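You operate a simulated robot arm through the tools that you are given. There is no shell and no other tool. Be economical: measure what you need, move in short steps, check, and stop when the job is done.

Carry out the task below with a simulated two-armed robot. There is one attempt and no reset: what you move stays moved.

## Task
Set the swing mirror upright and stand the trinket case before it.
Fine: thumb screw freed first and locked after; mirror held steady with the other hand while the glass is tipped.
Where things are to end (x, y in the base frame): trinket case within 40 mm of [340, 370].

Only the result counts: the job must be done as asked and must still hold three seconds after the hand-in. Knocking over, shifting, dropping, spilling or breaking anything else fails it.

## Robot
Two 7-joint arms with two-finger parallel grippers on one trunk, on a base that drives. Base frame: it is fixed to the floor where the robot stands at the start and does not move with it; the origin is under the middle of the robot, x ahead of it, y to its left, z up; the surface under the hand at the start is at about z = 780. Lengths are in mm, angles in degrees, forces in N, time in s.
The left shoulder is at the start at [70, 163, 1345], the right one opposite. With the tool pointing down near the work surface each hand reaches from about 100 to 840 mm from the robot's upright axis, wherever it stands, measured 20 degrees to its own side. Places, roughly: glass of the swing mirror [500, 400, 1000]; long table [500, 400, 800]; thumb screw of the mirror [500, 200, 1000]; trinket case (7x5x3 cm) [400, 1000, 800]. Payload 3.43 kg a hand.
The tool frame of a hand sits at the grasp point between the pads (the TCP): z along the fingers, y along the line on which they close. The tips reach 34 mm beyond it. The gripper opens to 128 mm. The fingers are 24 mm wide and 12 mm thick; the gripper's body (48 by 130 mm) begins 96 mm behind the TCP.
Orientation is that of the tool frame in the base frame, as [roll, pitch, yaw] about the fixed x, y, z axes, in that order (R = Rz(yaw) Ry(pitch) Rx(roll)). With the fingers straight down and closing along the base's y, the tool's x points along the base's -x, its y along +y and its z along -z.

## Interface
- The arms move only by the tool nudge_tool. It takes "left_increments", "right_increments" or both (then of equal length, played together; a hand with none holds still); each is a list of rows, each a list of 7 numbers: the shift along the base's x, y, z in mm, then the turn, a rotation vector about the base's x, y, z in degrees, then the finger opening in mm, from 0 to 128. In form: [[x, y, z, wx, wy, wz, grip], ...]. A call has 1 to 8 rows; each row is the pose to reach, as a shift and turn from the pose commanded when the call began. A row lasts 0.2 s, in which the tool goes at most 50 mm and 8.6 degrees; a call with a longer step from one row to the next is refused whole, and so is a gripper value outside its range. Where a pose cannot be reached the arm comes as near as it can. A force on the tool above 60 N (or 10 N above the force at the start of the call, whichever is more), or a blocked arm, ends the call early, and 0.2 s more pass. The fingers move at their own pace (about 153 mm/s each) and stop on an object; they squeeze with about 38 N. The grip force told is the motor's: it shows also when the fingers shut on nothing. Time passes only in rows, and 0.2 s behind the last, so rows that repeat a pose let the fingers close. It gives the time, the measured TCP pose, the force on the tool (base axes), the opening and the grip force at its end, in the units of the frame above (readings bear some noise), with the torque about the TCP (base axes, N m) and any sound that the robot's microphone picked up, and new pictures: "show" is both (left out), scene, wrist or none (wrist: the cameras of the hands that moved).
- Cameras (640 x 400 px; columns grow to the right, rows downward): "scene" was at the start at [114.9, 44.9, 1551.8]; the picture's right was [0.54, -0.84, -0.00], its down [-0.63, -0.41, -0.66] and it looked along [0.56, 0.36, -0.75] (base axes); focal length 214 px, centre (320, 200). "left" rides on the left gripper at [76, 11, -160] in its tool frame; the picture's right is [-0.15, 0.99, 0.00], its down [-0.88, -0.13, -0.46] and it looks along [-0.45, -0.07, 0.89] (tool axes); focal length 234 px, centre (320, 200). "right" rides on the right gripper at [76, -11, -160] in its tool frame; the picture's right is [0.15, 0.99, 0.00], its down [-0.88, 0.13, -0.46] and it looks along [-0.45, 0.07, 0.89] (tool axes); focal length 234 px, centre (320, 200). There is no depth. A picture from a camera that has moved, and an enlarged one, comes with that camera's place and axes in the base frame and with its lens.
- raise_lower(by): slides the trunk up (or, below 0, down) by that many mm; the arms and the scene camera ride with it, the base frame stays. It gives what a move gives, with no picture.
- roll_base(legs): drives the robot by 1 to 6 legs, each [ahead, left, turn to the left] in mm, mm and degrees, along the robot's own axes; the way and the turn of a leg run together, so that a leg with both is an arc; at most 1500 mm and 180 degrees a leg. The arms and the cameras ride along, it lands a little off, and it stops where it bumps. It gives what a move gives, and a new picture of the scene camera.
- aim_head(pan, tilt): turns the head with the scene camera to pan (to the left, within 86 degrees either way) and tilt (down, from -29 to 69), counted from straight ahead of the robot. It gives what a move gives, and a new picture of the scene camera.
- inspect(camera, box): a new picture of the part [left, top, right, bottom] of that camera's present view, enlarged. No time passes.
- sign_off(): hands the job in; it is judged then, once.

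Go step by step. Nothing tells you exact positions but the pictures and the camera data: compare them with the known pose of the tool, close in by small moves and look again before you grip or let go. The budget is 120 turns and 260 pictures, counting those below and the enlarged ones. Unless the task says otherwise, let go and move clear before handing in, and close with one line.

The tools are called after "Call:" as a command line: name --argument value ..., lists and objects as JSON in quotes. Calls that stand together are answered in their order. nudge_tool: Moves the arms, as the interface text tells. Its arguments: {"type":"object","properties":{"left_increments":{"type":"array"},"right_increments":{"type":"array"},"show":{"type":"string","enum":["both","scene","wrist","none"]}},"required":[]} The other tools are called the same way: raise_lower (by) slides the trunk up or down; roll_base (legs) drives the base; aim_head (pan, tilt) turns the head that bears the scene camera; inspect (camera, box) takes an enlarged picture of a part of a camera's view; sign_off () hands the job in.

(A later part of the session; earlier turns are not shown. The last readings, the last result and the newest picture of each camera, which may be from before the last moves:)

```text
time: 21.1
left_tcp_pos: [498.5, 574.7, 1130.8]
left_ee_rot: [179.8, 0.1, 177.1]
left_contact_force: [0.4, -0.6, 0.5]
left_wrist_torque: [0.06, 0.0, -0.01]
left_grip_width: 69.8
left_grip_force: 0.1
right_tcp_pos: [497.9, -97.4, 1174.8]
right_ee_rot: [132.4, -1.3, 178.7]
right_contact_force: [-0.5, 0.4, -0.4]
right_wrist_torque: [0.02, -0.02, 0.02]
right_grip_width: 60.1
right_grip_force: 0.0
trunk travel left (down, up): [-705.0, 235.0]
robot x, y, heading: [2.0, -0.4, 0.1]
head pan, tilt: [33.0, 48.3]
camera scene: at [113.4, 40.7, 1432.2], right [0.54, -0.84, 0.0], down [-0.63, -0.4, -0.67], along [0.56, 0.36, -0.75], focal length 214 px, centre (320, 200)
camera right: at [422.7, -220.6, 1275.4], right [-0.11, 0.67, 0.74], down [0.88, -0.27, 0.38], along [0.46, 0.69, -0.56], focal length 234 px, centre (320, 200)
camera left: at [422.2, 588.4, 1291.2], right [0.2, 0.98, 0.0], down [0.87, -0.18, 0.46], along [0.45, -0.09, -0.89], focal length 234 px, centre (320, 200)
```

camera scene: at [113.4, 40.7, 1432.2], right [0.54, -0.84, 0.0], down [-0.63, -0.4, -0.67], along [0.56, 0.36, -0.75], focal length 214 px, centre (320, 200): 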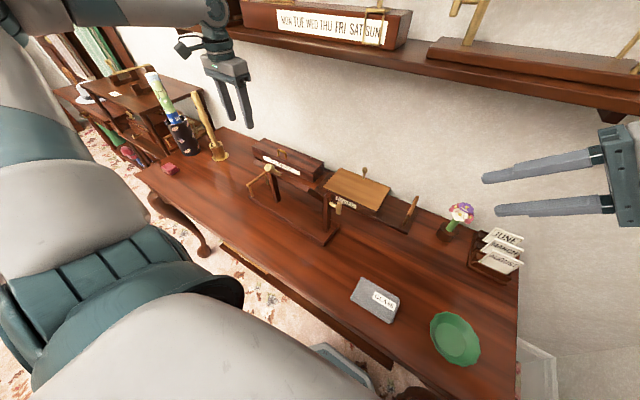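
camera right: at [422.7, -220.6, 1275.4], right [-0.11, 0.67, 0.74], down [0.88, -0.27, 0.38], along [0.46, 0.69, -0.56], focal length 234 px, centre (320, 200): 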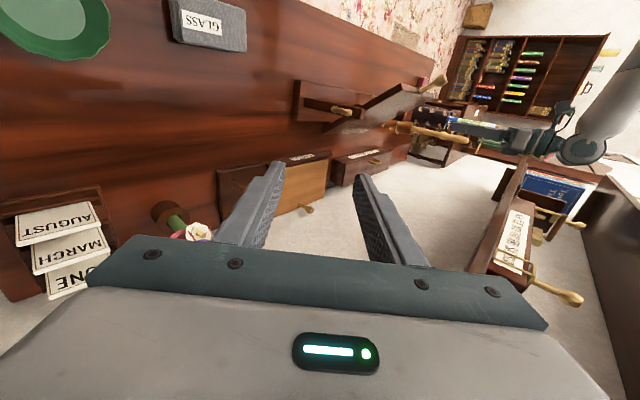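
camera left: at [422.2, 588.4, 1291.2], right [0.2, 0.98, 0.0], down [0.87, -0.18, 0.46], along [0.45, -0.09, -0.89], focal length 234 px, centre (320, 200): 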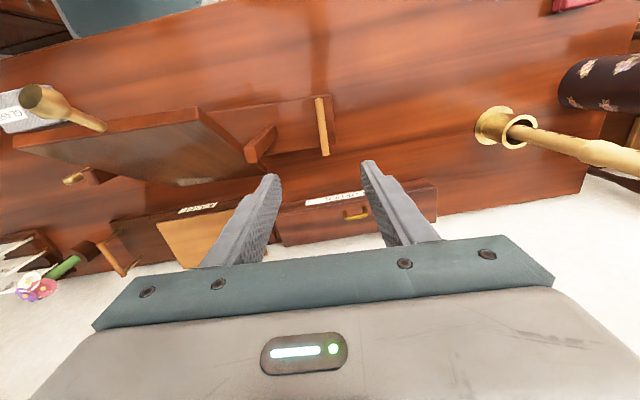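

Both clear. Right returns to its along-+y orientation near the screw, left goes to a hover over the knob with a slight tilt.

Call:
nudge_tool --left_increments '[[-10, -10, 40, 0, -4, 0, 70], [-35, -45, 50, 0, -8, 0, 70], [-60, -85, 50, 0, -12, 0, 70], [-85, -125, 50, 0, -16, 0, 70], [-110, -165, 50, 0, -16, 0, 70], [-128, -200, 48, 0, -16, 0, 70], [-128, -204, 45, 0, -16, 0, 70]]' --right_increments '[[-3, 10, -35, 8, 0, -0.5, 60], [-6, 20, -75, 16, 0, -1, 60], [-9, 35, -115, 24, 0, -1.5, 60], [-12, 60, -150, 32, 0, -1.6, 60], [-15, 90, -180, 40, 0, -1.6, 60], [-17, 120, -205, 42.4, 0, -1.6, 60], [-17, 157, -215, 42.4, 0, -1.6, 60]]'

Call:
inspect --camera "scene" --box '[240, 140, 440, 280]'

```text
time: 22.7
left_tcp_pos: [370.8, 376.7, 1173.1]
left_ee_rot: [179.1, 15.9, 177.1]
left_contact_force: [0.6, 0.0, -0.3]
left_wrist_torque: [-0.02, 0.04, -0.02]
left_grip_width: 69.9
left_grip_force: 0.0
right_tcp_pos: [485.1, 65.0, 958.3]
right_ee_rot: [90.2, -2.6, 178.4]
right_contact_force: [0.6, 0.4, 0.4]
right_wrist_torque: [0.02, 0.0, -0.02]
right_grip_width: 60.2
right_grip_force: 0.0
trunk travel left (down, up): [-705.0, 235.0]
robot x, y, heading: [-1.0, 0.8, -0.1]
head pan, tilt: [33.0, 48.3]
camera scene: at [115.6, 46.9, 1431.7], right [0.54, -0.84, 0.0], down [-0.63, -0.41, -0.66], along [0.56, 0.36, -0.75], focal length 214 px, centre (320, 200)
camera right: at [405.3, -91.9, 951.3], right [-0.1, 0.01, 0.99], down [0.87, -0.48, 0.09], along [0.48, 0.88, 0.04], focal length 234 px, centre (320, 200)
camera left: at [255.2, 392.1, 1306.3], right [0.19, 0.98, 0.05], down [0.71, -0.17, 0.68], along [0.67, -0.09, -0.73], focal length 234 px, centre (320, 200)
```

scene: 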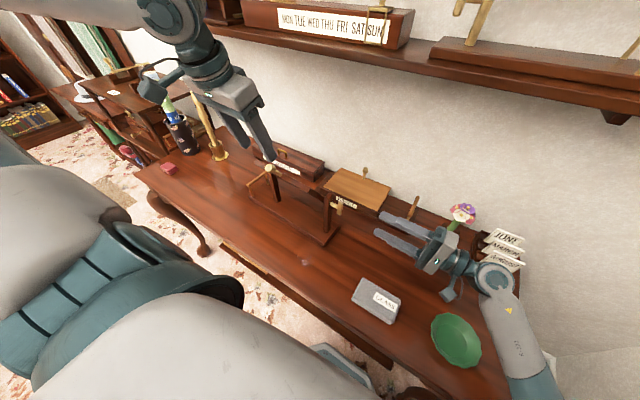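
right: 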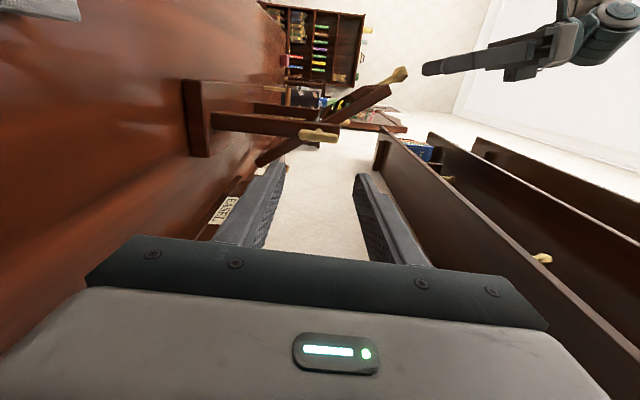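
left: 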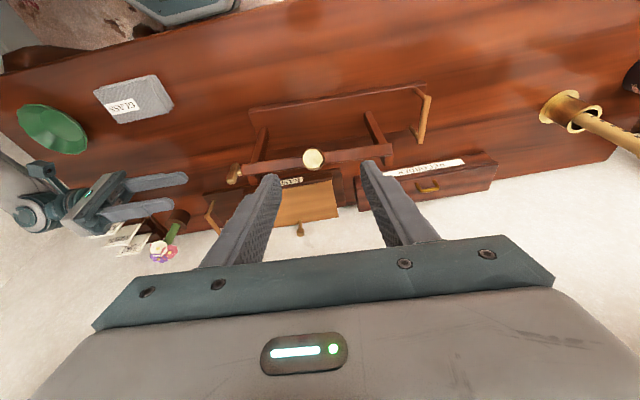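

```text
2.86 times, centred on (340, 210) of scene
camera zoom: at [115.6, 46.9, 1431.7], right [0.54, -0.84, 0.0], down [-0.63, -0.41, -0.66], along [0.56, 0.36, -0.75], focal length 613 px, centre (263, 171)
```

zoom: 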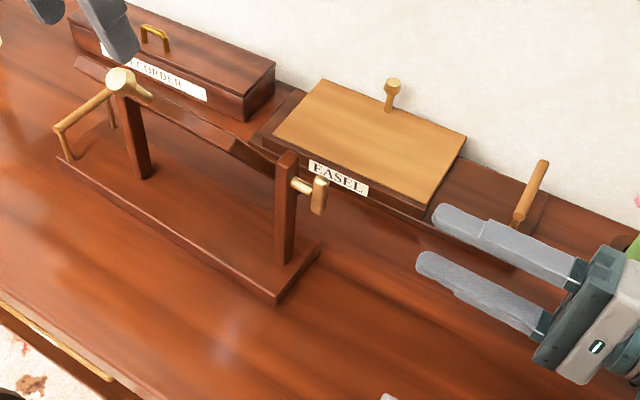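

Knob confirmed at ≈[397,370,1085]; right upright ≈ x 468–496, outer face y≈240. I'll rotate the right hand so its fingers close along x, at z≈890 below the T-bar.

Call:
nudge_tool --right_increments '[[0, 0, 0, -0.2, -8.2, 0, 60], [0, 0, 0, -0.4, -16.4, 0, 60], [-1, 0, -8, -0.6, -24.6, 0, 60], [-1, 0, -18, -0.8, -32.8, 0, 60], [-2, 0, -28, -1, -41, 0, 60], [-2, 0, -38, -1.2, -49.2, 0, 60], [-3, 0, -50, -1.4, -57.4, 0, 60], [-3, 0, -60, -1.6, -65.6, 0, 60]]' --show "none"

Call:
nudge_tool --right_increments '[[0, 0, -2, -0.2, -8, 0, 60], [0, 0, -5, -0.4, -16, 0, 60], [0, 20, -8, -0.6, -24, 0, 60], [0, 50, -8, -0.6, -24, 0, 60], [0, 80, -8, -0.6, -24, 0, 60], [0, 100, -8, -0.6, -24, 0, 60], [0, 100, -8, -0.6, -24, 0, 60]]'

Call:
inspect --camera "scene" --box '[240, 140, 440, 280]'

```text
time: 24.7
left_tcp_pos: [368.9, 377.5, 1174.5]
left_ee_rot: [179.2, 16.0, 177.0]
left_contact_force: [0.3, 0.6, -0.8]
left_wrist_torque: [0.0, -0.03, -0.01]
left_grip_width: 69.8
left_grip_force: 0.1
right_tcp_pos: [589.3, 87.4, 976.6]
right_ee_rot: [81.4, 57.9, 153.4]
right_contact_force: [0.0, 0.3, -0.7]
right_wrist_torque: [-0.01, -0.01, -0.01]
right_grip_width: 59.9
right_grip_force: 0.0
right hand out of reach, approached as far as the arm can: row 4, 5, 6, 7
trunk travel left (down, up): [-705.0, 235.0]
robot x, y, heading: [2.5, -2.3, -0.2]
head pan, tilt: [33.0, 48.3]
stopped in row 8 (right hand): the arm was blocked; the commanded pose is now the measured one
```

```text
time: 26.3
left_tcp_pos: [370.5, 377.4, 1175.4]
left_ee_rot: [179.0, 16.1, 176.9]
left_contact_force: [-0.1, 0.6, 0.4]
left_wrist_torque: [0.01, -0.01, -0.03]
left_grip_width: 70.3
left_grip_force: 0.1
right_tcp_pos: [588.0, 186.3, 970.0]
right_ee_rot: [35.8, 75.8, 110.9]
right_contact_force: [-0.2, 0.1, 0.1]
right_wrist_torque: [0.02, 0.01, 0.0]
right_grip_width: 59.9
right_grip_force: 0.1
trunk travel left (down, up): [-705.0, 235.0]
robot x, y, heading: [-3.2, 0.2, 0.2]
head pan, tilt: [33.0, 48.3]
camera scene: at [114.9, 44.8, 1431.9], right [0.54, -0.84, 0.0], down [-0.63, -0.41, -0.67], along [0.56, 0.36, -0.75], focal length 214 px, centre (320, 200)
camera right: at [549.5, 50.5, 864.1], right [-0.96, 0.27, 0.0], down [-0.17, -0.6, 0.78], along [0.21, 0.75, 0.62], focal length 234 px, centre (320, 200)
```

scene: 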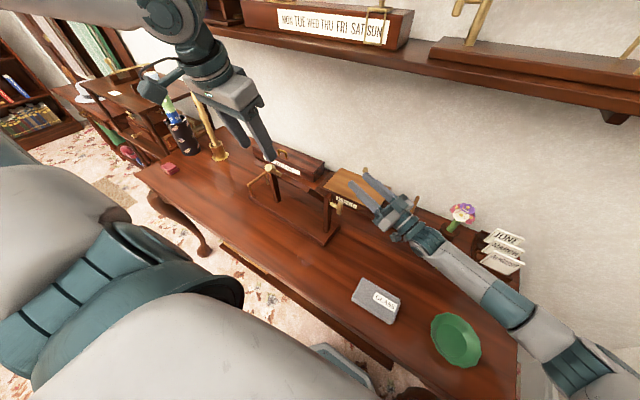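
right: 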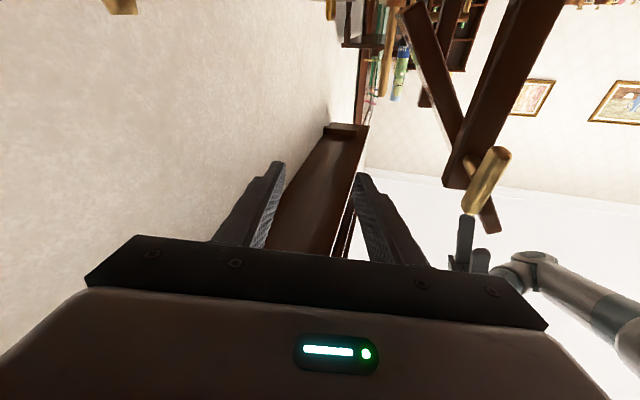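

```text
2.86 times, centred on (340, 210) of scene
camera zoom: at [114.9, 44.8, 1431.9], right [0.54, -0.84, 0.0], down [-0.63, -0.41, -0.67], along [0.56, 0.36, -0.75], focal length 613 px, centre (263, 171)
```

zoom: 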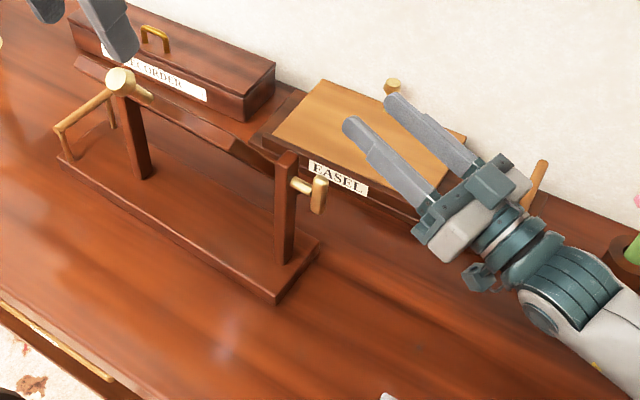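

The right hand drifted toward the easel while reconfiguring; nothing was touched. I'll pull it back toward −x in front of the upright, correcting its orientation.

Call:
nudge_tool --right_increments '[[-25, 0, 12, 0, 0, 0, 60], [-50, -10, 12, -4, -2.5, 4, 60], [-75, -25, 8, -8, -5, 8, 60], [-95, -45, 0, -11.5, -8, 12.5, 60], [-105, -60, -15, -11.5, -8, 12.5, 60], [-105, -66, -15, -11.5, -8, 12.5, 60]]'

Call:
inspect --camera "scene" --box '[240, 140, 440, 280]'

```text
time: 27.7
left_tcp_pos: [371.5, 377.8, 1175.0]
left_ee_rot: [179.1, 16.0, 177.1]
left_contact_force: [0.4, 0.0, -0.5]
left_wrist_torque: [-0.02, -0.02, -0.02]
left_grip_width: 70.1
left_grip_force: 0.1
right_tcp_pos: [481.7, 122.0, 954.3]
right_ee_rot: [-45.1, 88.1, 42.7]
right_contact_force: [-0.4, 1.2, 0.3]
right_wrist_torque: [0.0, 0.02, 0.0]
right_grip_width: 60.0
right_grip_force: 0.1
trunk travel left (down, up): [-705.0, 235.0]
robot x, y, heading: [0.3, 5.1, -0.1]
head pan, tilt: [33.0, 48.3]
camera scene: at [114.9, 45.4, 1431.9], right [0.54, -0.84, 0.0], down [-0.63, -0.41, -0.66], along [0.56, 0.36, -0.75], focal length 214 px, centre (320, 200)
camera right: at [490.2, -36.3, 875.9], right [-0.98, 0.04, -0.17], down [-0.17, -0.47, 0.87], along [-0.04, 0.88, 0.47], focal length 234 px, centre (320, 200)
```

scene: 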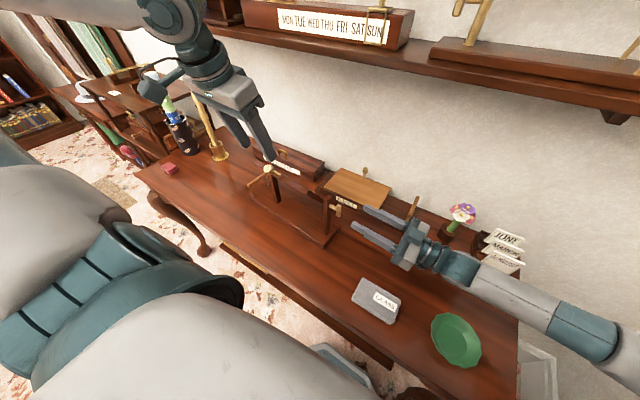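
right: 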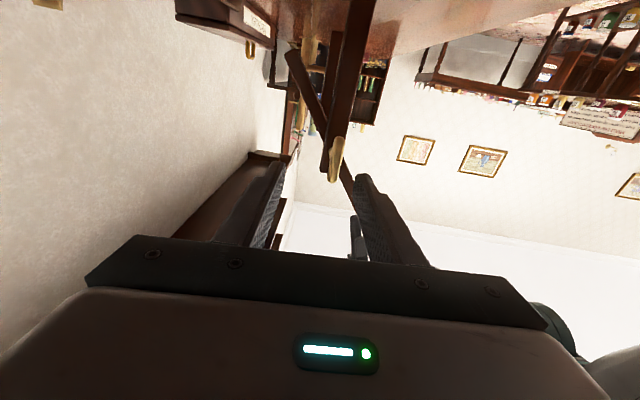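

```text
2.86 times, centred on (340, 210) of scene
camera zoom: at [114.9, 45.4, 1431.9], right [0.54, -0.84, 0.0], down [-0.63, -0.41, -0.66], along [0.56, 0.36, -0.75], focal length 613 px, centre (263, 171)
```

zoom: 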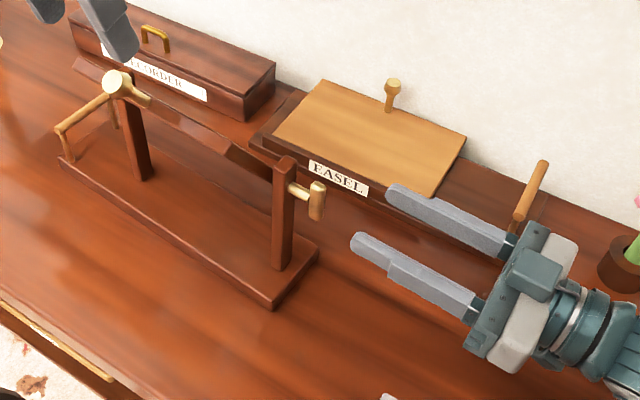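

The mirror's right end was brushed about 8 mm toward −x. The right hand, closing along x on the upright at x≈482, will recentre it; first I line up below the T-bar and look.

Call:
nudge_tool --right_increments '[[0, 0, -28, 0, 0, 0, 60], [0, 0, -56, 0, 0, 0, 60], [0, 15, -56, 0, 0, 0, 60], [0, 30, -56, 0, 0, 0, 60], [0, 30, -56, 0, 0, 0, 60]]'

Call:
inspect --camera "scene" --box '[270, 160, 410, 260]'

Call:
inspect --camera "right" --box '[220, 60, 460, 220]'

Call:
inspect --camera "left" --box '[200, 60, 460, 220]'

```text
time: 28.9
left_tcp_pos: [372.1, 377.1, 1174.8]
left_ee_rot: [179.1, 16.0, 176.9]
left_contact_force: [-0.8, -0.1, 0.4]
left_wrist_torque: [0.01, 0.01, -0.03]
left_grip_width: 69.9
left_grip_force: 0.2
right_tcp_pos: [484.4, 150.9, 898.9]
right_ee_rot: [-44.2, 88.0, 43.6]
right_contact_force: [0.0, 0.2, -0.1]
right_wrist_torque: [0.01, -0.01, 0.01]
right_grip_width: 59.9
right_grip_force: 0.1
trunk travel left (down, up): [-705.0, 235.0]
robot x, y, heading: [-0.6, -3.2, -0.1]
head pan, tilt: [33.0, 48.3]
camera scene: at [114.9, 44.9, 1431.9], right [0.54, -0.84, 0.0], down [-0.63, -0.41, -0.67], along [0.56, 0.36, -0.75], focal length 214 px, centre (320, 200)
camera right: at [491.5, -7.8, 820.2], right [-0.98, 0.04, -0.17], down [-0.17, -0.47, 0.87], along [-0.04, 0.88, 0.47], focal length 234 px, centre (320, 200)
```

scene: 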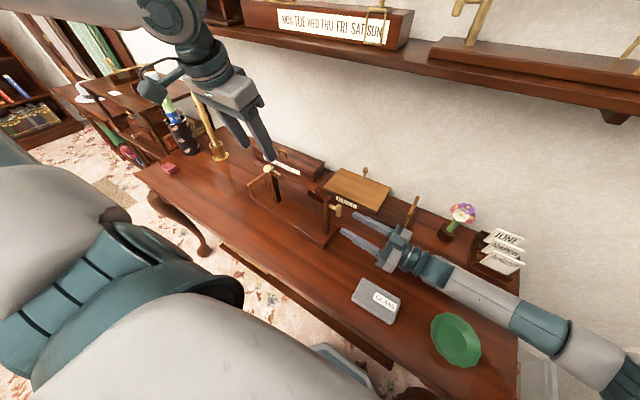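
right: 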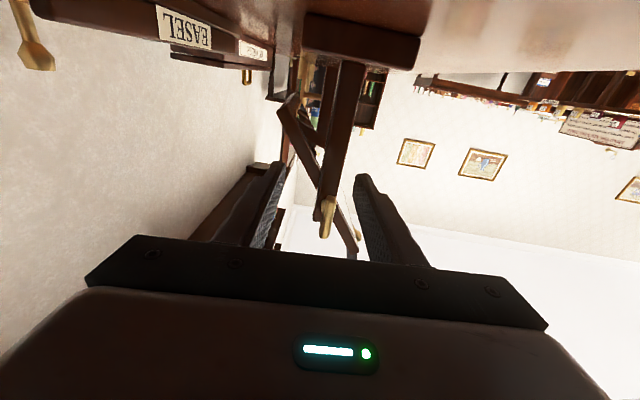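

```text
4.00 times, centred on (340, 210) of scene
camera zoom: at [114.9, 44.9, 1431.9], right [0.54, -0.84, 0.0], down [-0.63, -0.41, -0.67], along [0.56, 0.36, -0.75], focal length 858 px, centre (240, 160)
```

zoom: 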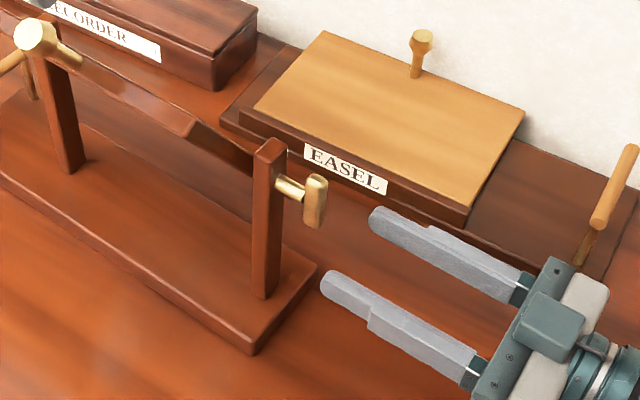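

```text
2.50 times, centred on (340, 140) of right
camera zoom: at [491.5, -7.8, 820.2], right [-0.98, 0.04, -0.17], down [-0.17, -0.47, 0.87], along [-0.04, 0.88, 0.47], focal length 585 px, centre (270, 350)
```

zoom: 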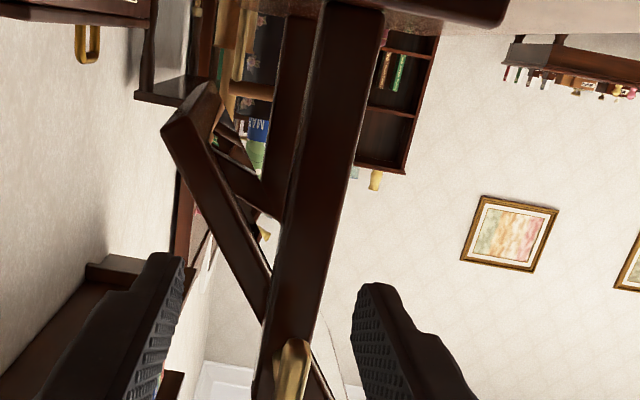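

```text
2.46 times, centred on (330, 140) of left
camera zoom: at [254.6, 390.8, 1307.4], right [0.19, 0.98, 0.06], down [0.71, -0.18, 0.68], along [0.68, -0.09, -0.73], focal length 576 px, centre (295, 348)
```

zoom: 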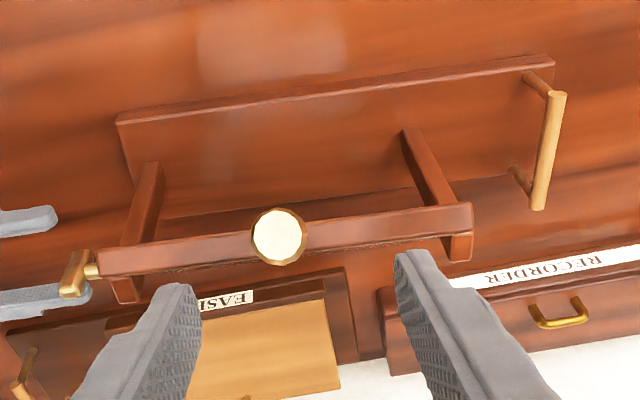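

The upright sits at x≈472 now. I'll open wider, advance to y≈222 below the T-bar, and close gradually so the post is eased back to x≈481 and held.

Call:
nudge_tool --right_increments '[[-2, 0, -6, 0, 0, 0, 90], [-3, 25, -6, 0, 0, 0, 90], [-3, 50, -6, 0, 0, 0, 90], [-3, 71, -6, 0, 0, 0, 90], [-3, 71, -6, 0, 0, 0, 64], [-3, 71, -6, 0, 0, 0, 56], [-3, 71, -6, 0, 0, 0, 50], [-3, 71, -6, 0, 0, 0, 44]]'

Call:
inspect --camera "scene" --box '[270, 160, 410, 260]'

```text
time: 30.7
left_tcp_pos: [371.7, 378.1, 1175.0]
left_ee_rot: [179.0, 16.0, 177.0]
left_contact_force: [0.0, 0.0, -0.2]
left_wrist_torque: [-0.02, -0.02, 0.02]
left_grip_width: 70.1
left_grip_force: 0.1
right_tcp_pos: [480.9, 221.9, 892.4]
right_ee_rot: [-44.8, 88.0, 42.8]
right_contact_force: [-0.7, -0.2, 0.3]
right_wrist_torque: [0.04, -0.03, -0.02]
right_grip_width: 43.9
right_grip_force: 0.1
trunk travel left (down, up): [-705.0, 235.0]
robot x, y, heading: [0.9, -0.5, -0.2]
head pan, tilt: [33.0, 48.3]
camera scene: at [115.0, 45.2, 1431.9], right [0.54, -0.84, 0.0], down [-0.63, -0.41, -0.67], along [0.56, 0.36, -0.75], focal length 214 px, centre (320, 200)
camera right: at [488.1, 64.1, 814.5], right [-0.98, 0.04, -0.17], down [-0.17, -0.47, 0.87], along [-0.04, 0.88, 0.47], focal length 234 px, centre (320, 200)
```

scene: 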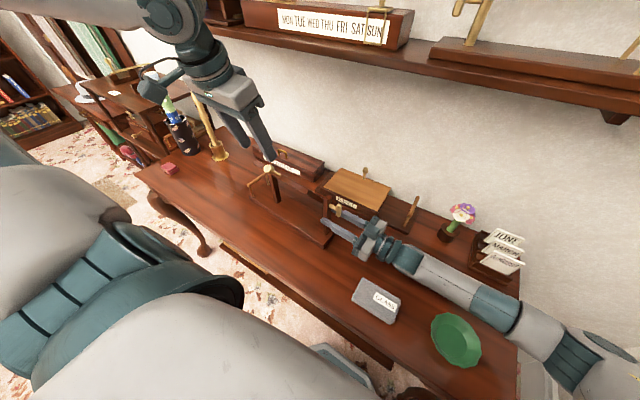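
right: 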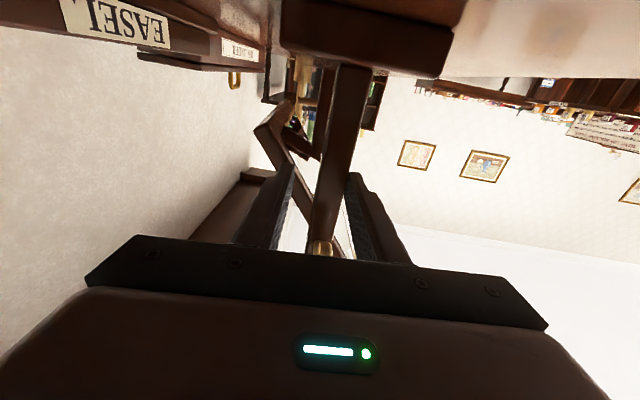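

```text
4.00 times, centred on (340, 210) of scene
camera zoom: at [115.0, 45.2, 1431.9], right [0.54, -0.84, 0.0], down [-0.63, -0.41, -0.67], along [0.56, 0.36, -0.75], focal length 858 px, centre (240, 160)
```

zoom: 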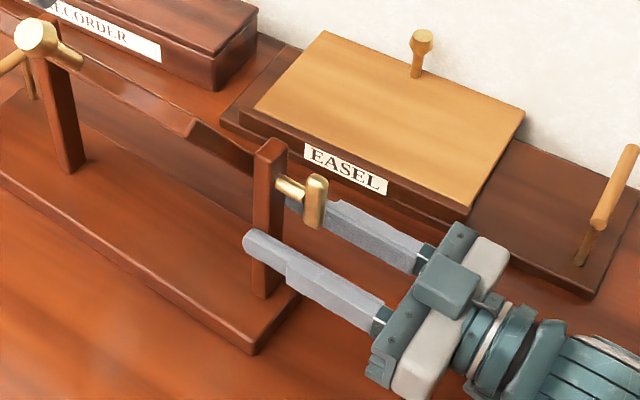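

The fingers straddle the upright without contact yet. Continue closing in small steps.

Call:
nudge_tool --right_increments '[[0, 0, 0, 0, 0, 0, 39], [0, 0, 0, 0, 0, 0, 35], [0, 0, 0, 0, 0, 0, 31], [0, 0, 0, 0, 0, 0, 27], [0, 0, 0, 0, 0, 0, 23], [0, 0, 0, 0, 0, 0, 10], [0, 0, 0, 0, 0, 0, 0], [0, 0, 0, 0, 0, 0, 0]]' --show "wrist"

Call:
inspect --camera "scene" --box '[240, 140, 440, 280]'

Call:
inspect --camera "left" --box '[200, 60, 460, 220]'

```text
time: 32.5
left_tcp_pos: [370.9, 377.0, 1174.7]
left_ee_rot: [179.1, 16.0, 176.9]
left_contact_force: [0.1, 0.4, 0.2]
left_wrist_torque: [0.01, 0.02, -0.04]
left_grip_width: 69.7
left_grip_force: 0.1
right_tcp_pos: [480.0, 222.7, 892.8]
right_ee_rot: [-44.5, 88.1, 43.3]
right_contact_force: [-2.3, 0.5, 1.9]
right_wrist_torque: [-0.12, 0.88, -0.13]
right_grip_width: 24.0
right_grip_force: 38.0
trunk travel left (down, up): [-705.0, 235.0]
robot x, y, heading: [-0.9, 0.4, 0.0]
head pan, tilt: [33.0, 48.3]
camera right: at [487.8, 64.1, 814.7], right [-0.98, 0.04, -0.17], down [-0.17, -0.47, 0.87], along [-0.04, 0.88, 0.47], focal length 234 px, centre (320, 200)
```

right: 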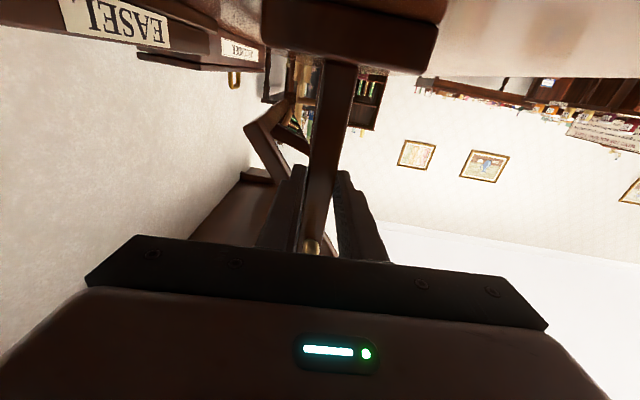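

```text
2.86 times, centred on (340, 210) of scene
camera zoom: at [114.6, 45.3, 1431.9], right [0.54, -0.84, 0.0], down [-0.63, -0.41, -0.67], along [0.56, 0.36, -0.75], focal length 613 px, centre (263, 171)
```

zoom: 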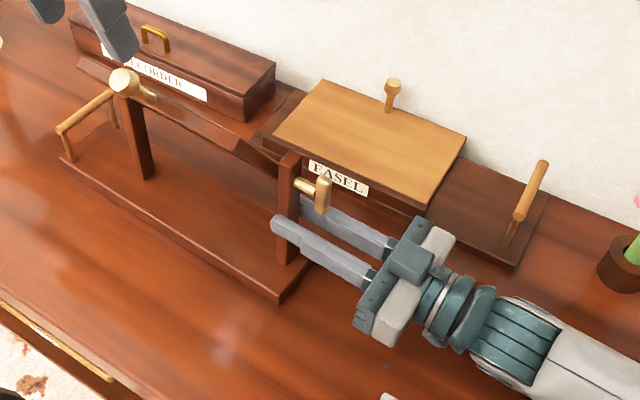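

```text
2.46 times, centred on (330, 140) of left
camera zoom: at [254.3, 391.1, 1307.4], right [0.19, 0.98, 0.06], down [0.71, -0.18, 0.68], along [0.68, -0.09, -0.73], focal length 576 px, centre (295, 348)
```

zoom: 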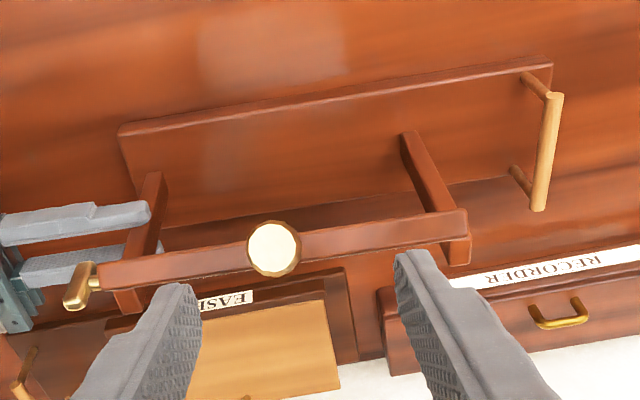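

The upright is held and the mirror is back where it was. Now lower the left hand around the knob at ≈[398,367,1085] and grip it.

Call:
nudge_tool --left_increments '[[8, -5, -30, 0, 0, 0, 70], [17, -10, -60, 0, 0, 0, 70], [26, -10, -89, 0, 0, 0, 70], [26, -10, -89, 0, 0, 0, 70]]'

Call:
inspect --camera "scene" --box '[200, 120, 360, 260]'

Call:
inspect --camera "left" --box '[220, 80, 420, 260]'

```text
time: 33.5
left_tcp_pos: [403.2, 370.2, 1086.6]
left_ee_rot: [179.2, 16.0, 176.9]
left_contact_force: [1.1, -0.1, -0.1]
left_wrist_torque: [0.04, -0.03, 0.01]
left_grip_width: 69.8
left_grip_force: 0.1
left hand out of reach, approached as far as the arm can: row 2, 3, 4
right_tcp_pos: [480.2, 222.6, 893.9]
right_ee_rot: [-45.7, 88.1, 42.1]
right_contact_force: [-1.1, 0.7, 1.5]
right_wrist_torque: [0.66, 0.71, -0.18]
right_grip_width: 23.8
right_grip_force: 38.2
trunk travel left (down, up): [-705.0, 235.0]
robot x, y, heading: [1.7, -2.4, -0.1]
head pan, tilt: [33.0, 48.3]
camera scene: at [114.3, 45.3, 1431.9], right [0.54, -0.84, 0.0], down [-0.63, -0.41, -0.67], along [0.56, 0.36, -0.75], focal length 214 px, centre (320, 200)
camera left: at [287.8, 384.0, 1219.1], right [0.19, 0.98, 0.05], down [0.71, -0.18, 0.68], along [0.67, -0.09, -0.73], focal length 234 px, centre (320, 200)
```

scene: 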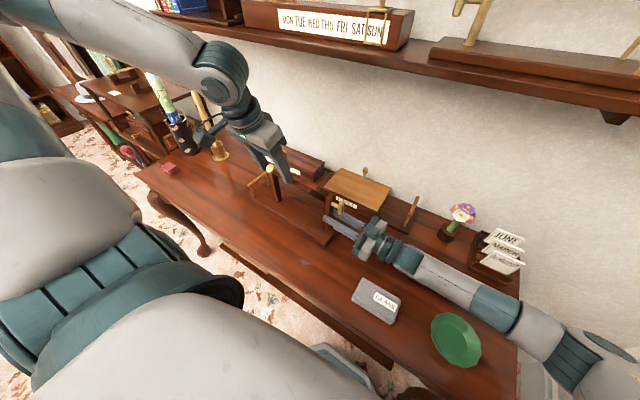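
left: 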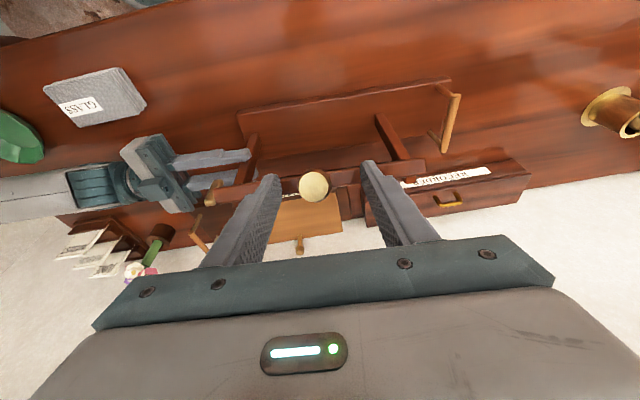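

```text
2.86 times, centred on (280, 190) of scene
camera zoom: at [114.3, 45.3, 1431.9], right [0.54, -0.84, 0.0], down [-0.63, -0.41, -0.67], along [0.56, 0.36, -0.75], focal length 613 px, centre (434, 229)
```

zoom: 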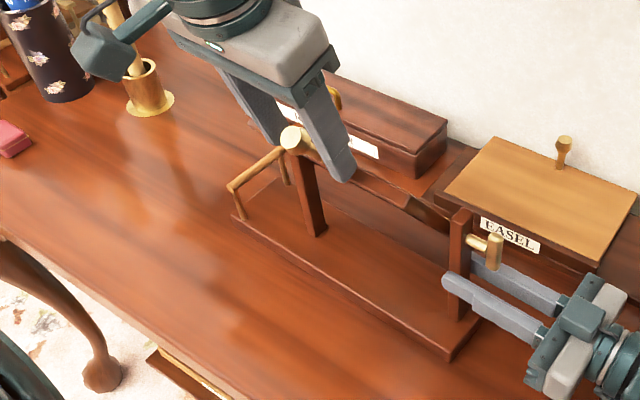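

```text
2.22 times, centred on (320, 170) of left
camera zoom: at [287.8, 384.0, 1219.1], right [0.19, 0.98, 0.05], down [0.71, -0.18, 0.68], along [0.67, -0.09, -0.73], focal length 520 px, centre (320, 267)
```

zoom: 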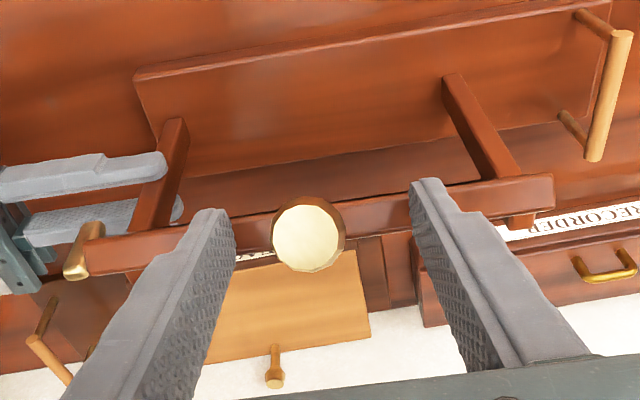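

The knob sits between the left fingers. Nudge 3 mm to −y and close gently.

Call:
nudge_tool --left_increments '[[4, -3, 0, 0, 0, 0, 70], [4, -3, 0, 0, 0, 0, 45], [4, -3, 0, 0, 0, 0, 36], [4, -3, 0, 0, 0, 0, 30], [4, -3, 0, 0, 0, 0, 20], [4, -3, 0, 0, 0, 0, 0], [4, -3, 0, 0, 0, 0, 0]]'

Call:
inspect --camera "scene" --box '[200, 120, 360, 260]'

```text
time: 35.1
left_tcp_pos: [408.3, 367.3, 1087.9]
left_ee_rot: [179.1, 16.0, 176.9]
left_contact_force: [-0.8, -7.6, 0.5]
left_wrist_torque: [-0.26, 0.06, -0.07]
left_grip_width: 23.6
left_grip_force: 37.5
right_tcp_pos: [479.7, 223.0, 894.5]
right_ee_rot: [-44.6, 88.2, 43.2]
right_contact_force: [-0.3, 8.6, 3.3]
right_wrist_torque: [-0.05, 0.88, -0.17]
right_grip_width: 23.8
right_grip_force: 37.8
trunk travel left (down, up): [-705.0, 235.0]
robot x, y, heading: [-0.8, 3.0, -0.4]
head pan, tilt: [33.0, 48.3]
camera scene: at [114.6, 45.1, 1431.9], right [0.54, -0.84, 0.0], down [-0.63, -0.41, -0.67], along [0.56, 0.36, -0.75], focal length 214 px, centre (320, 200)
camera left: at [291.4, 380.8, 1219.9], right [0.19, 0.98, 0.05], down [0.71, -0.18, 0.68], along [0.68, -0.09, -0.73], focal length 234 px, centre (320, 200)
```

scene: 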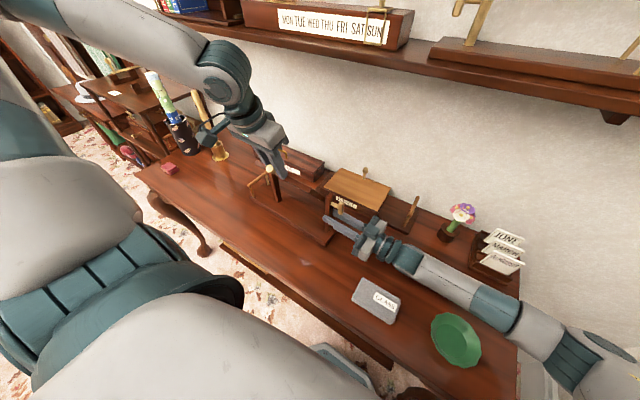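
left: 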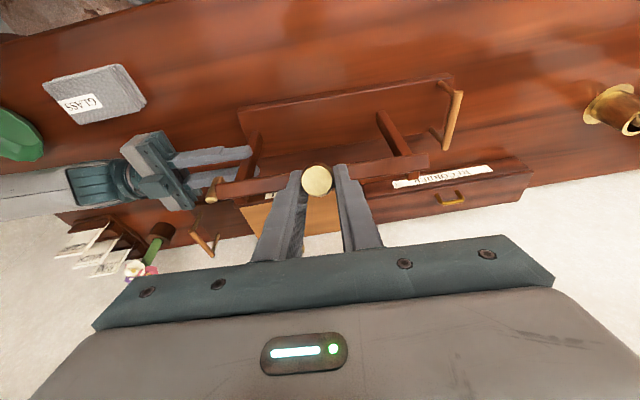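

```text
2.86 times, centred on (280, 190) of scene
camera zoom: at [114.6, 45.1, 1431.9], right [0.54, -0.84, 0.0], down [-0.63, -0.41, -0.67], along [0.56, 0.36, -0.75], focal length 613 px, centre (434, 229)
```

zoom: 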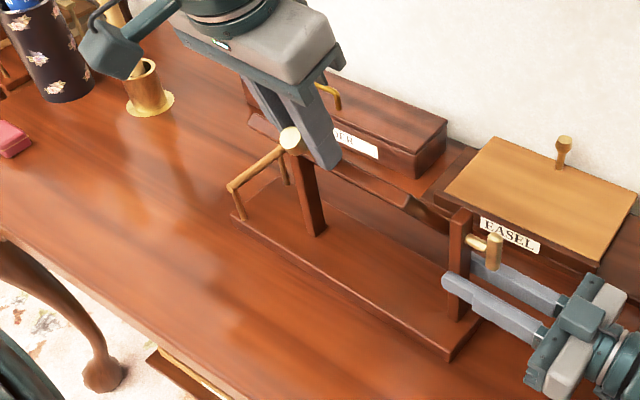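

The knob is held. I'll tip it in an arc about the pivot (≈x 486, z 955): first 17°, checking the forces.

Call:
nudge_tool --left_increments '[[13.6, -0.7, 6.9, 0.3, 5.7, 0, 0], [27.6, -1.4, 12.5, 0.6, 11.3, 0, 0], [42.3, -2.1, 16.8, 0.85, 17, 0, 0]]'

Call:
inspect --camera "scene" --box '[200, 120, 360, 260]'

```text
time: 35.9
left_tcp_pos: [450.7, 365.3, 1104.6]
left_ee_rot: [179.2, -1.2, 176.9]
left_contact_force: [0.4, -10.8, -0.6]
left_wrist_torque: [-0.08, -0.23, 0.23]
left_grip_width: 23.4
left_grip_force: 37.7
right_tcp_pos: [481.6, 222.5, 893.0]
right_ee_rot: [-41.9, 88.1, 45.8]
right_contact_force: [-1.8, 11.0, 6.2]
right_wrist_torque: [0.12, 0.83, -0.17]
right_grip_width: 24.3
right_grip_force: 38.3
trunk travel left (down, up): [-705.0, 235.0]
robot x, y, heading: [-0.9, 0.8, 0.1]
head pan, tilt: [33.0, 48.3]
camera scene: at [116.4, 44.6, 1431.8], right [0.55, -0.84, 0.0], down [-0.63, -0.41, -0.66], along [0.56, 0.36, -0.75], focal length 214 px, centre (320, 200)
camera left: at [379.1, 376.2, 1265.7], right [0.2, 0.98, 0.01], down [0.88, -0.18, 0.43], along [0.43, -0.08, -0.9], focal length 234 px, centre (320, 200)
```

scene: 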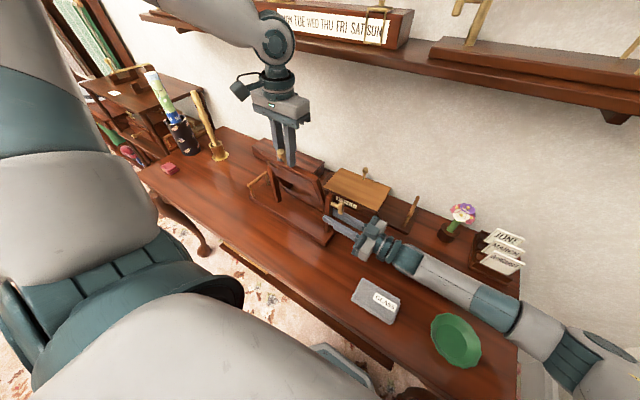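
left: 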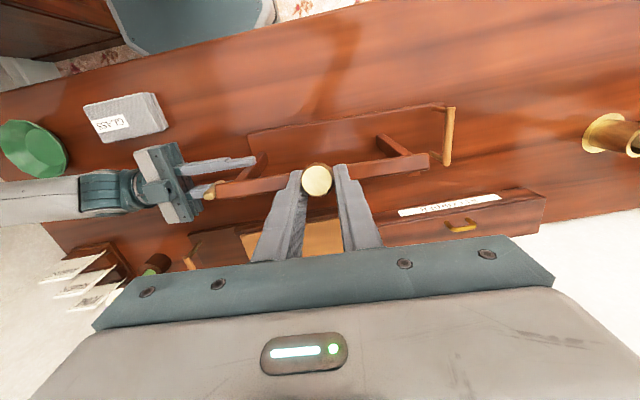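

```text
2.86 times, centred on (280, 190) of scene
camera zoom: at [116.4, 44.6, 1431.8], right [0.55, -0.84, 0.0], down [-0.63, -0.41, -0.66], along [0.56, 0.36, -0.75], focal length 613 px, centre (434, 229)
```

zoom: 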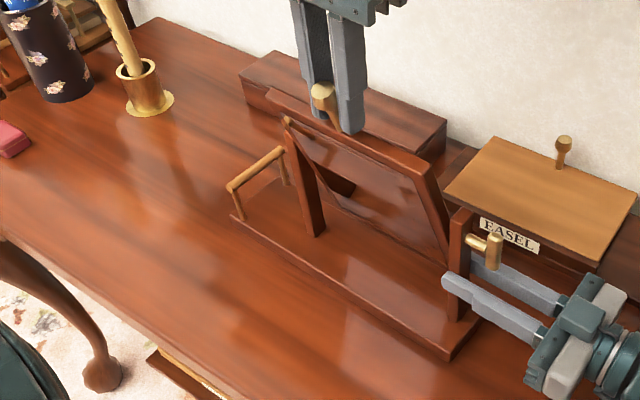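

The glass swings freely and the stand stays put. Tip the remaining ~17°.

Call:
nudge_tool --left_increments '[[15.1, -0.7, 2.8, 0.3, 5.7, 0, 0], [30.1, -1.4, 4.1, 0.6, 11.3, 0, 0], [45.4, -2.1, 3.9, 0.85, 17, 0, 0], [45.4, -2.1, 3.9, 0.85, 17, 0, 0]]'

Call:
inspect --camera "scene" --box '[200, 120, 360, 260]'

Call:
inspect --camera "left" --box '[180, 60, 480, 240]'

Call:
inspect --camera "right" --box '[160, 0, 440, 260]'

```text
time: 36.9
left_tcp_pos: [494.4, 362.6, 1109.4]
left_ee_rot: [179.3, -18.0, 177.1]
left_contact_force: [0.7, -8.0, -0.4]
left_wrist_torque: [-0.15, -0.14, 0.12]
left_grip_width: 23.6
left_grip_force: 38.8
right_tcp_pos: [480.2, 221.2, 894.1]
right_ee_rot: [-46.1, 88.1, 41.5]
right_contact_force: [-0.8, 9.8, 3.1]
right_wrist_torque: [0.53, 0.66, -0.29]
right_grip_width: 23.9
right_grip_force: 38.1
trunk travel left (down, up): [-705.0, 235.0]
robot x, y, heading: [-2.8, 2.5, 0.0]
head pan, tilt: [33.0, 48.3]
camera scene: at [114.4, 45.2, 1431.9], right [0.54, -0.84, 0.0], down [-0.63, -0.41, -0.67], along [0.56, 0.36, -0.75], focal length 214 px, centre (320, 200)
camera left: at [472.9, 371.4, 1284.3], right [0.2, 0.98, -0.03], down [0.97, -0.19, 0.16], along [0.15, -0.06, -0.99], focal length 234 px, centre (320, 200)
```

scene: 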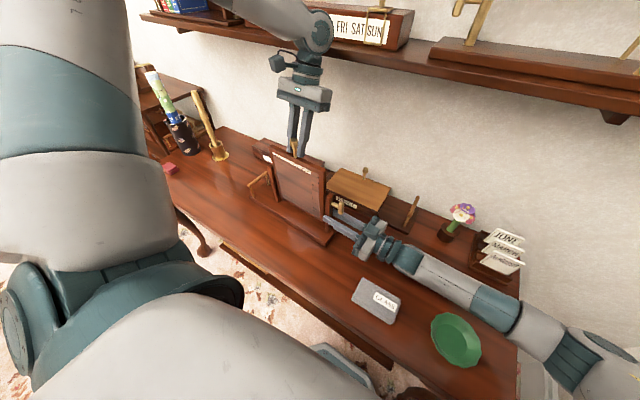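
left: 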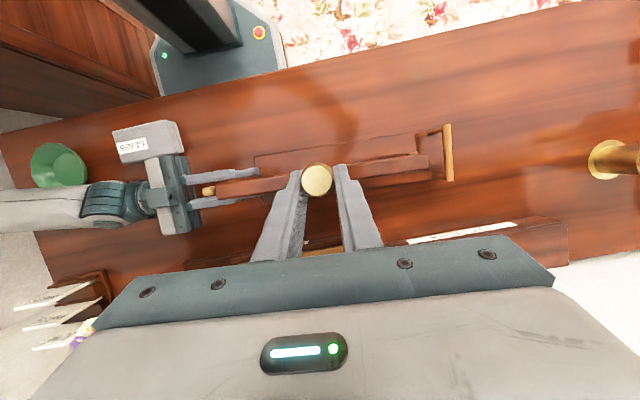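

```text
2.86 times, centred on (280, 190) of scene
camera zoom: at [114.4, 45.2, 1431.9], right [0.54, -0.84, 0.0], down [-0.63, -0.41, -0.67], along [0.56, 0.36, -0.75], focal length 613 px, centre (434, 229)
```

zoom: 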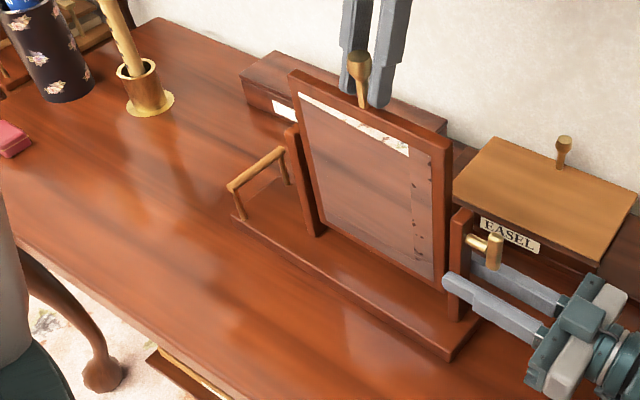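

```text
2.13 times, centred on (330, 150) of left
camera zoom: at [472.9, 371.4, 1284.3], right [0.2, 0.98, -0.03], down [0.97, -0.19, 0.16], along [0.15, -0.06, -0.99], focal length 500 px, centre (299, 307)
```

zoom: 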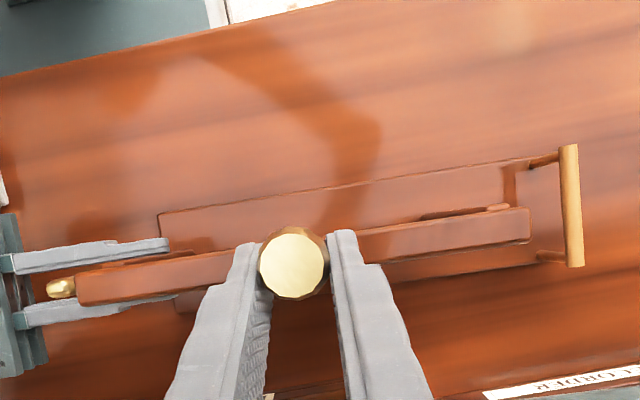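

```text
1.54 times, centred on (300, 130) of right
camera zoom: at [488.0, 63.7, 814.6], right [-0.98, 0.04, -0.17], down [-0.17, -0.47, 0.87], along [-0.04, 0.88, 0.47], focal length 360 px, centre (351, 308)
```

zoom: 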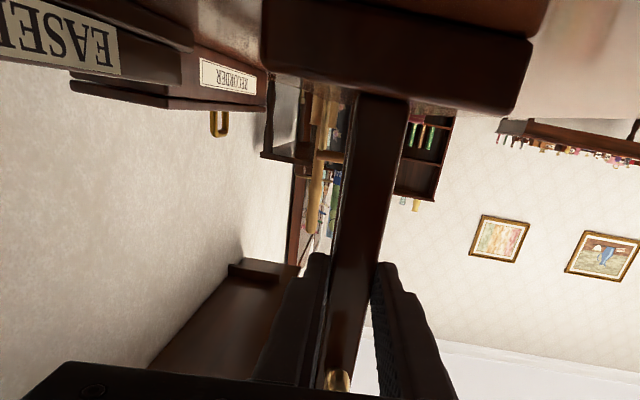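

The glass looks upright and the stand hasn't moved. I'll check the angle more closely from the right camera, which looks along the axis.

Call:
inspect --camera "right" --box '[260, 40, 380, 250]'

Call:
inspect --camera "scene" --box '[260, 130, 350, 220]'

```text
1.90 times, centred on (320, 145) of right
camera zoom: at [488.0, 63.7, 814.6], right [-0.98, 0.04, -0.17], down [-0.17, -0.47, 0.87], along [-0.04, 0.88, 0.47], focal length 446 px, centre (320, 305)
```

zoom: 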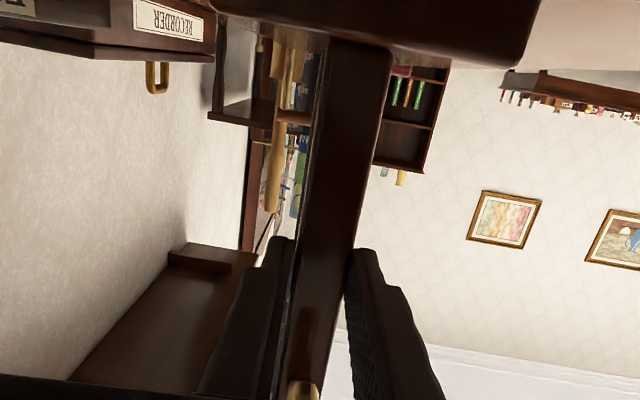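

```text
4.44 times, centred on (305, 175) of scene
camera zoom: at [114.4, 45.2, 1431.9], right [0.54, -0.84, 0.0], down [-0.63, -0.41, -0.67], along [0.56, 0.36, -0.75], focal length 953 px, centre (387, 311)
```

zoom: 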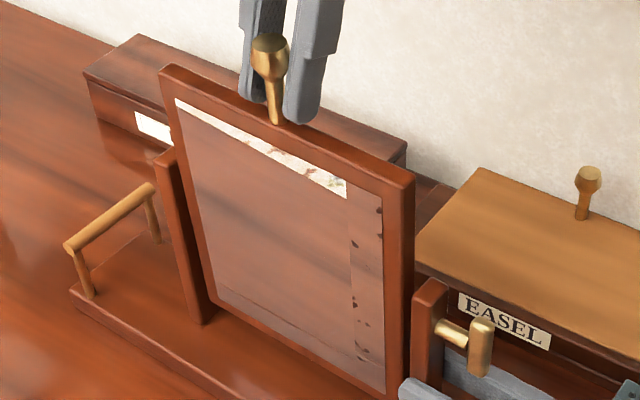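

Call:
inspect --camera "scene" --box '[325, 165, 365, 225]'

Call:
inspect --camera "scene" --box '[270, 140, 330, 220]'

```text
6.67 times, centred on (345, 195) of scene
camera zoom: at [114.4, 45.2, 1431.9], right [0.54, -0.84, 0.0], down [-0.63, -0.41, -0.67], along [0.56, 0.36, -0.75], focal length 1430 px, centre (153, 233)
```

zoom: 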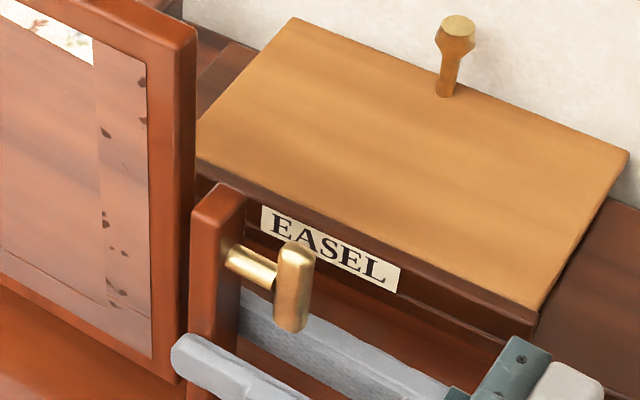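

```text
5.00 times, centred on (300, 180) of scene
camera zoom: at [114.4, 45.2, 1431.9], right [0.54, -0.84, 0.0], down [-0.63, -0.41, -0.67], along [0.56, 0.36, -0.75], focal length 1072 px, centre (420, 300)
```

zoom: 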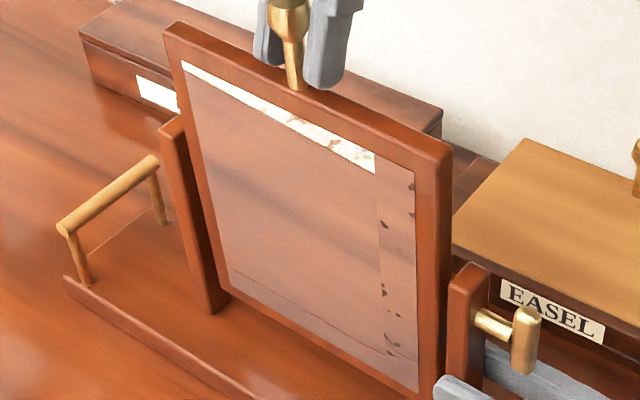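

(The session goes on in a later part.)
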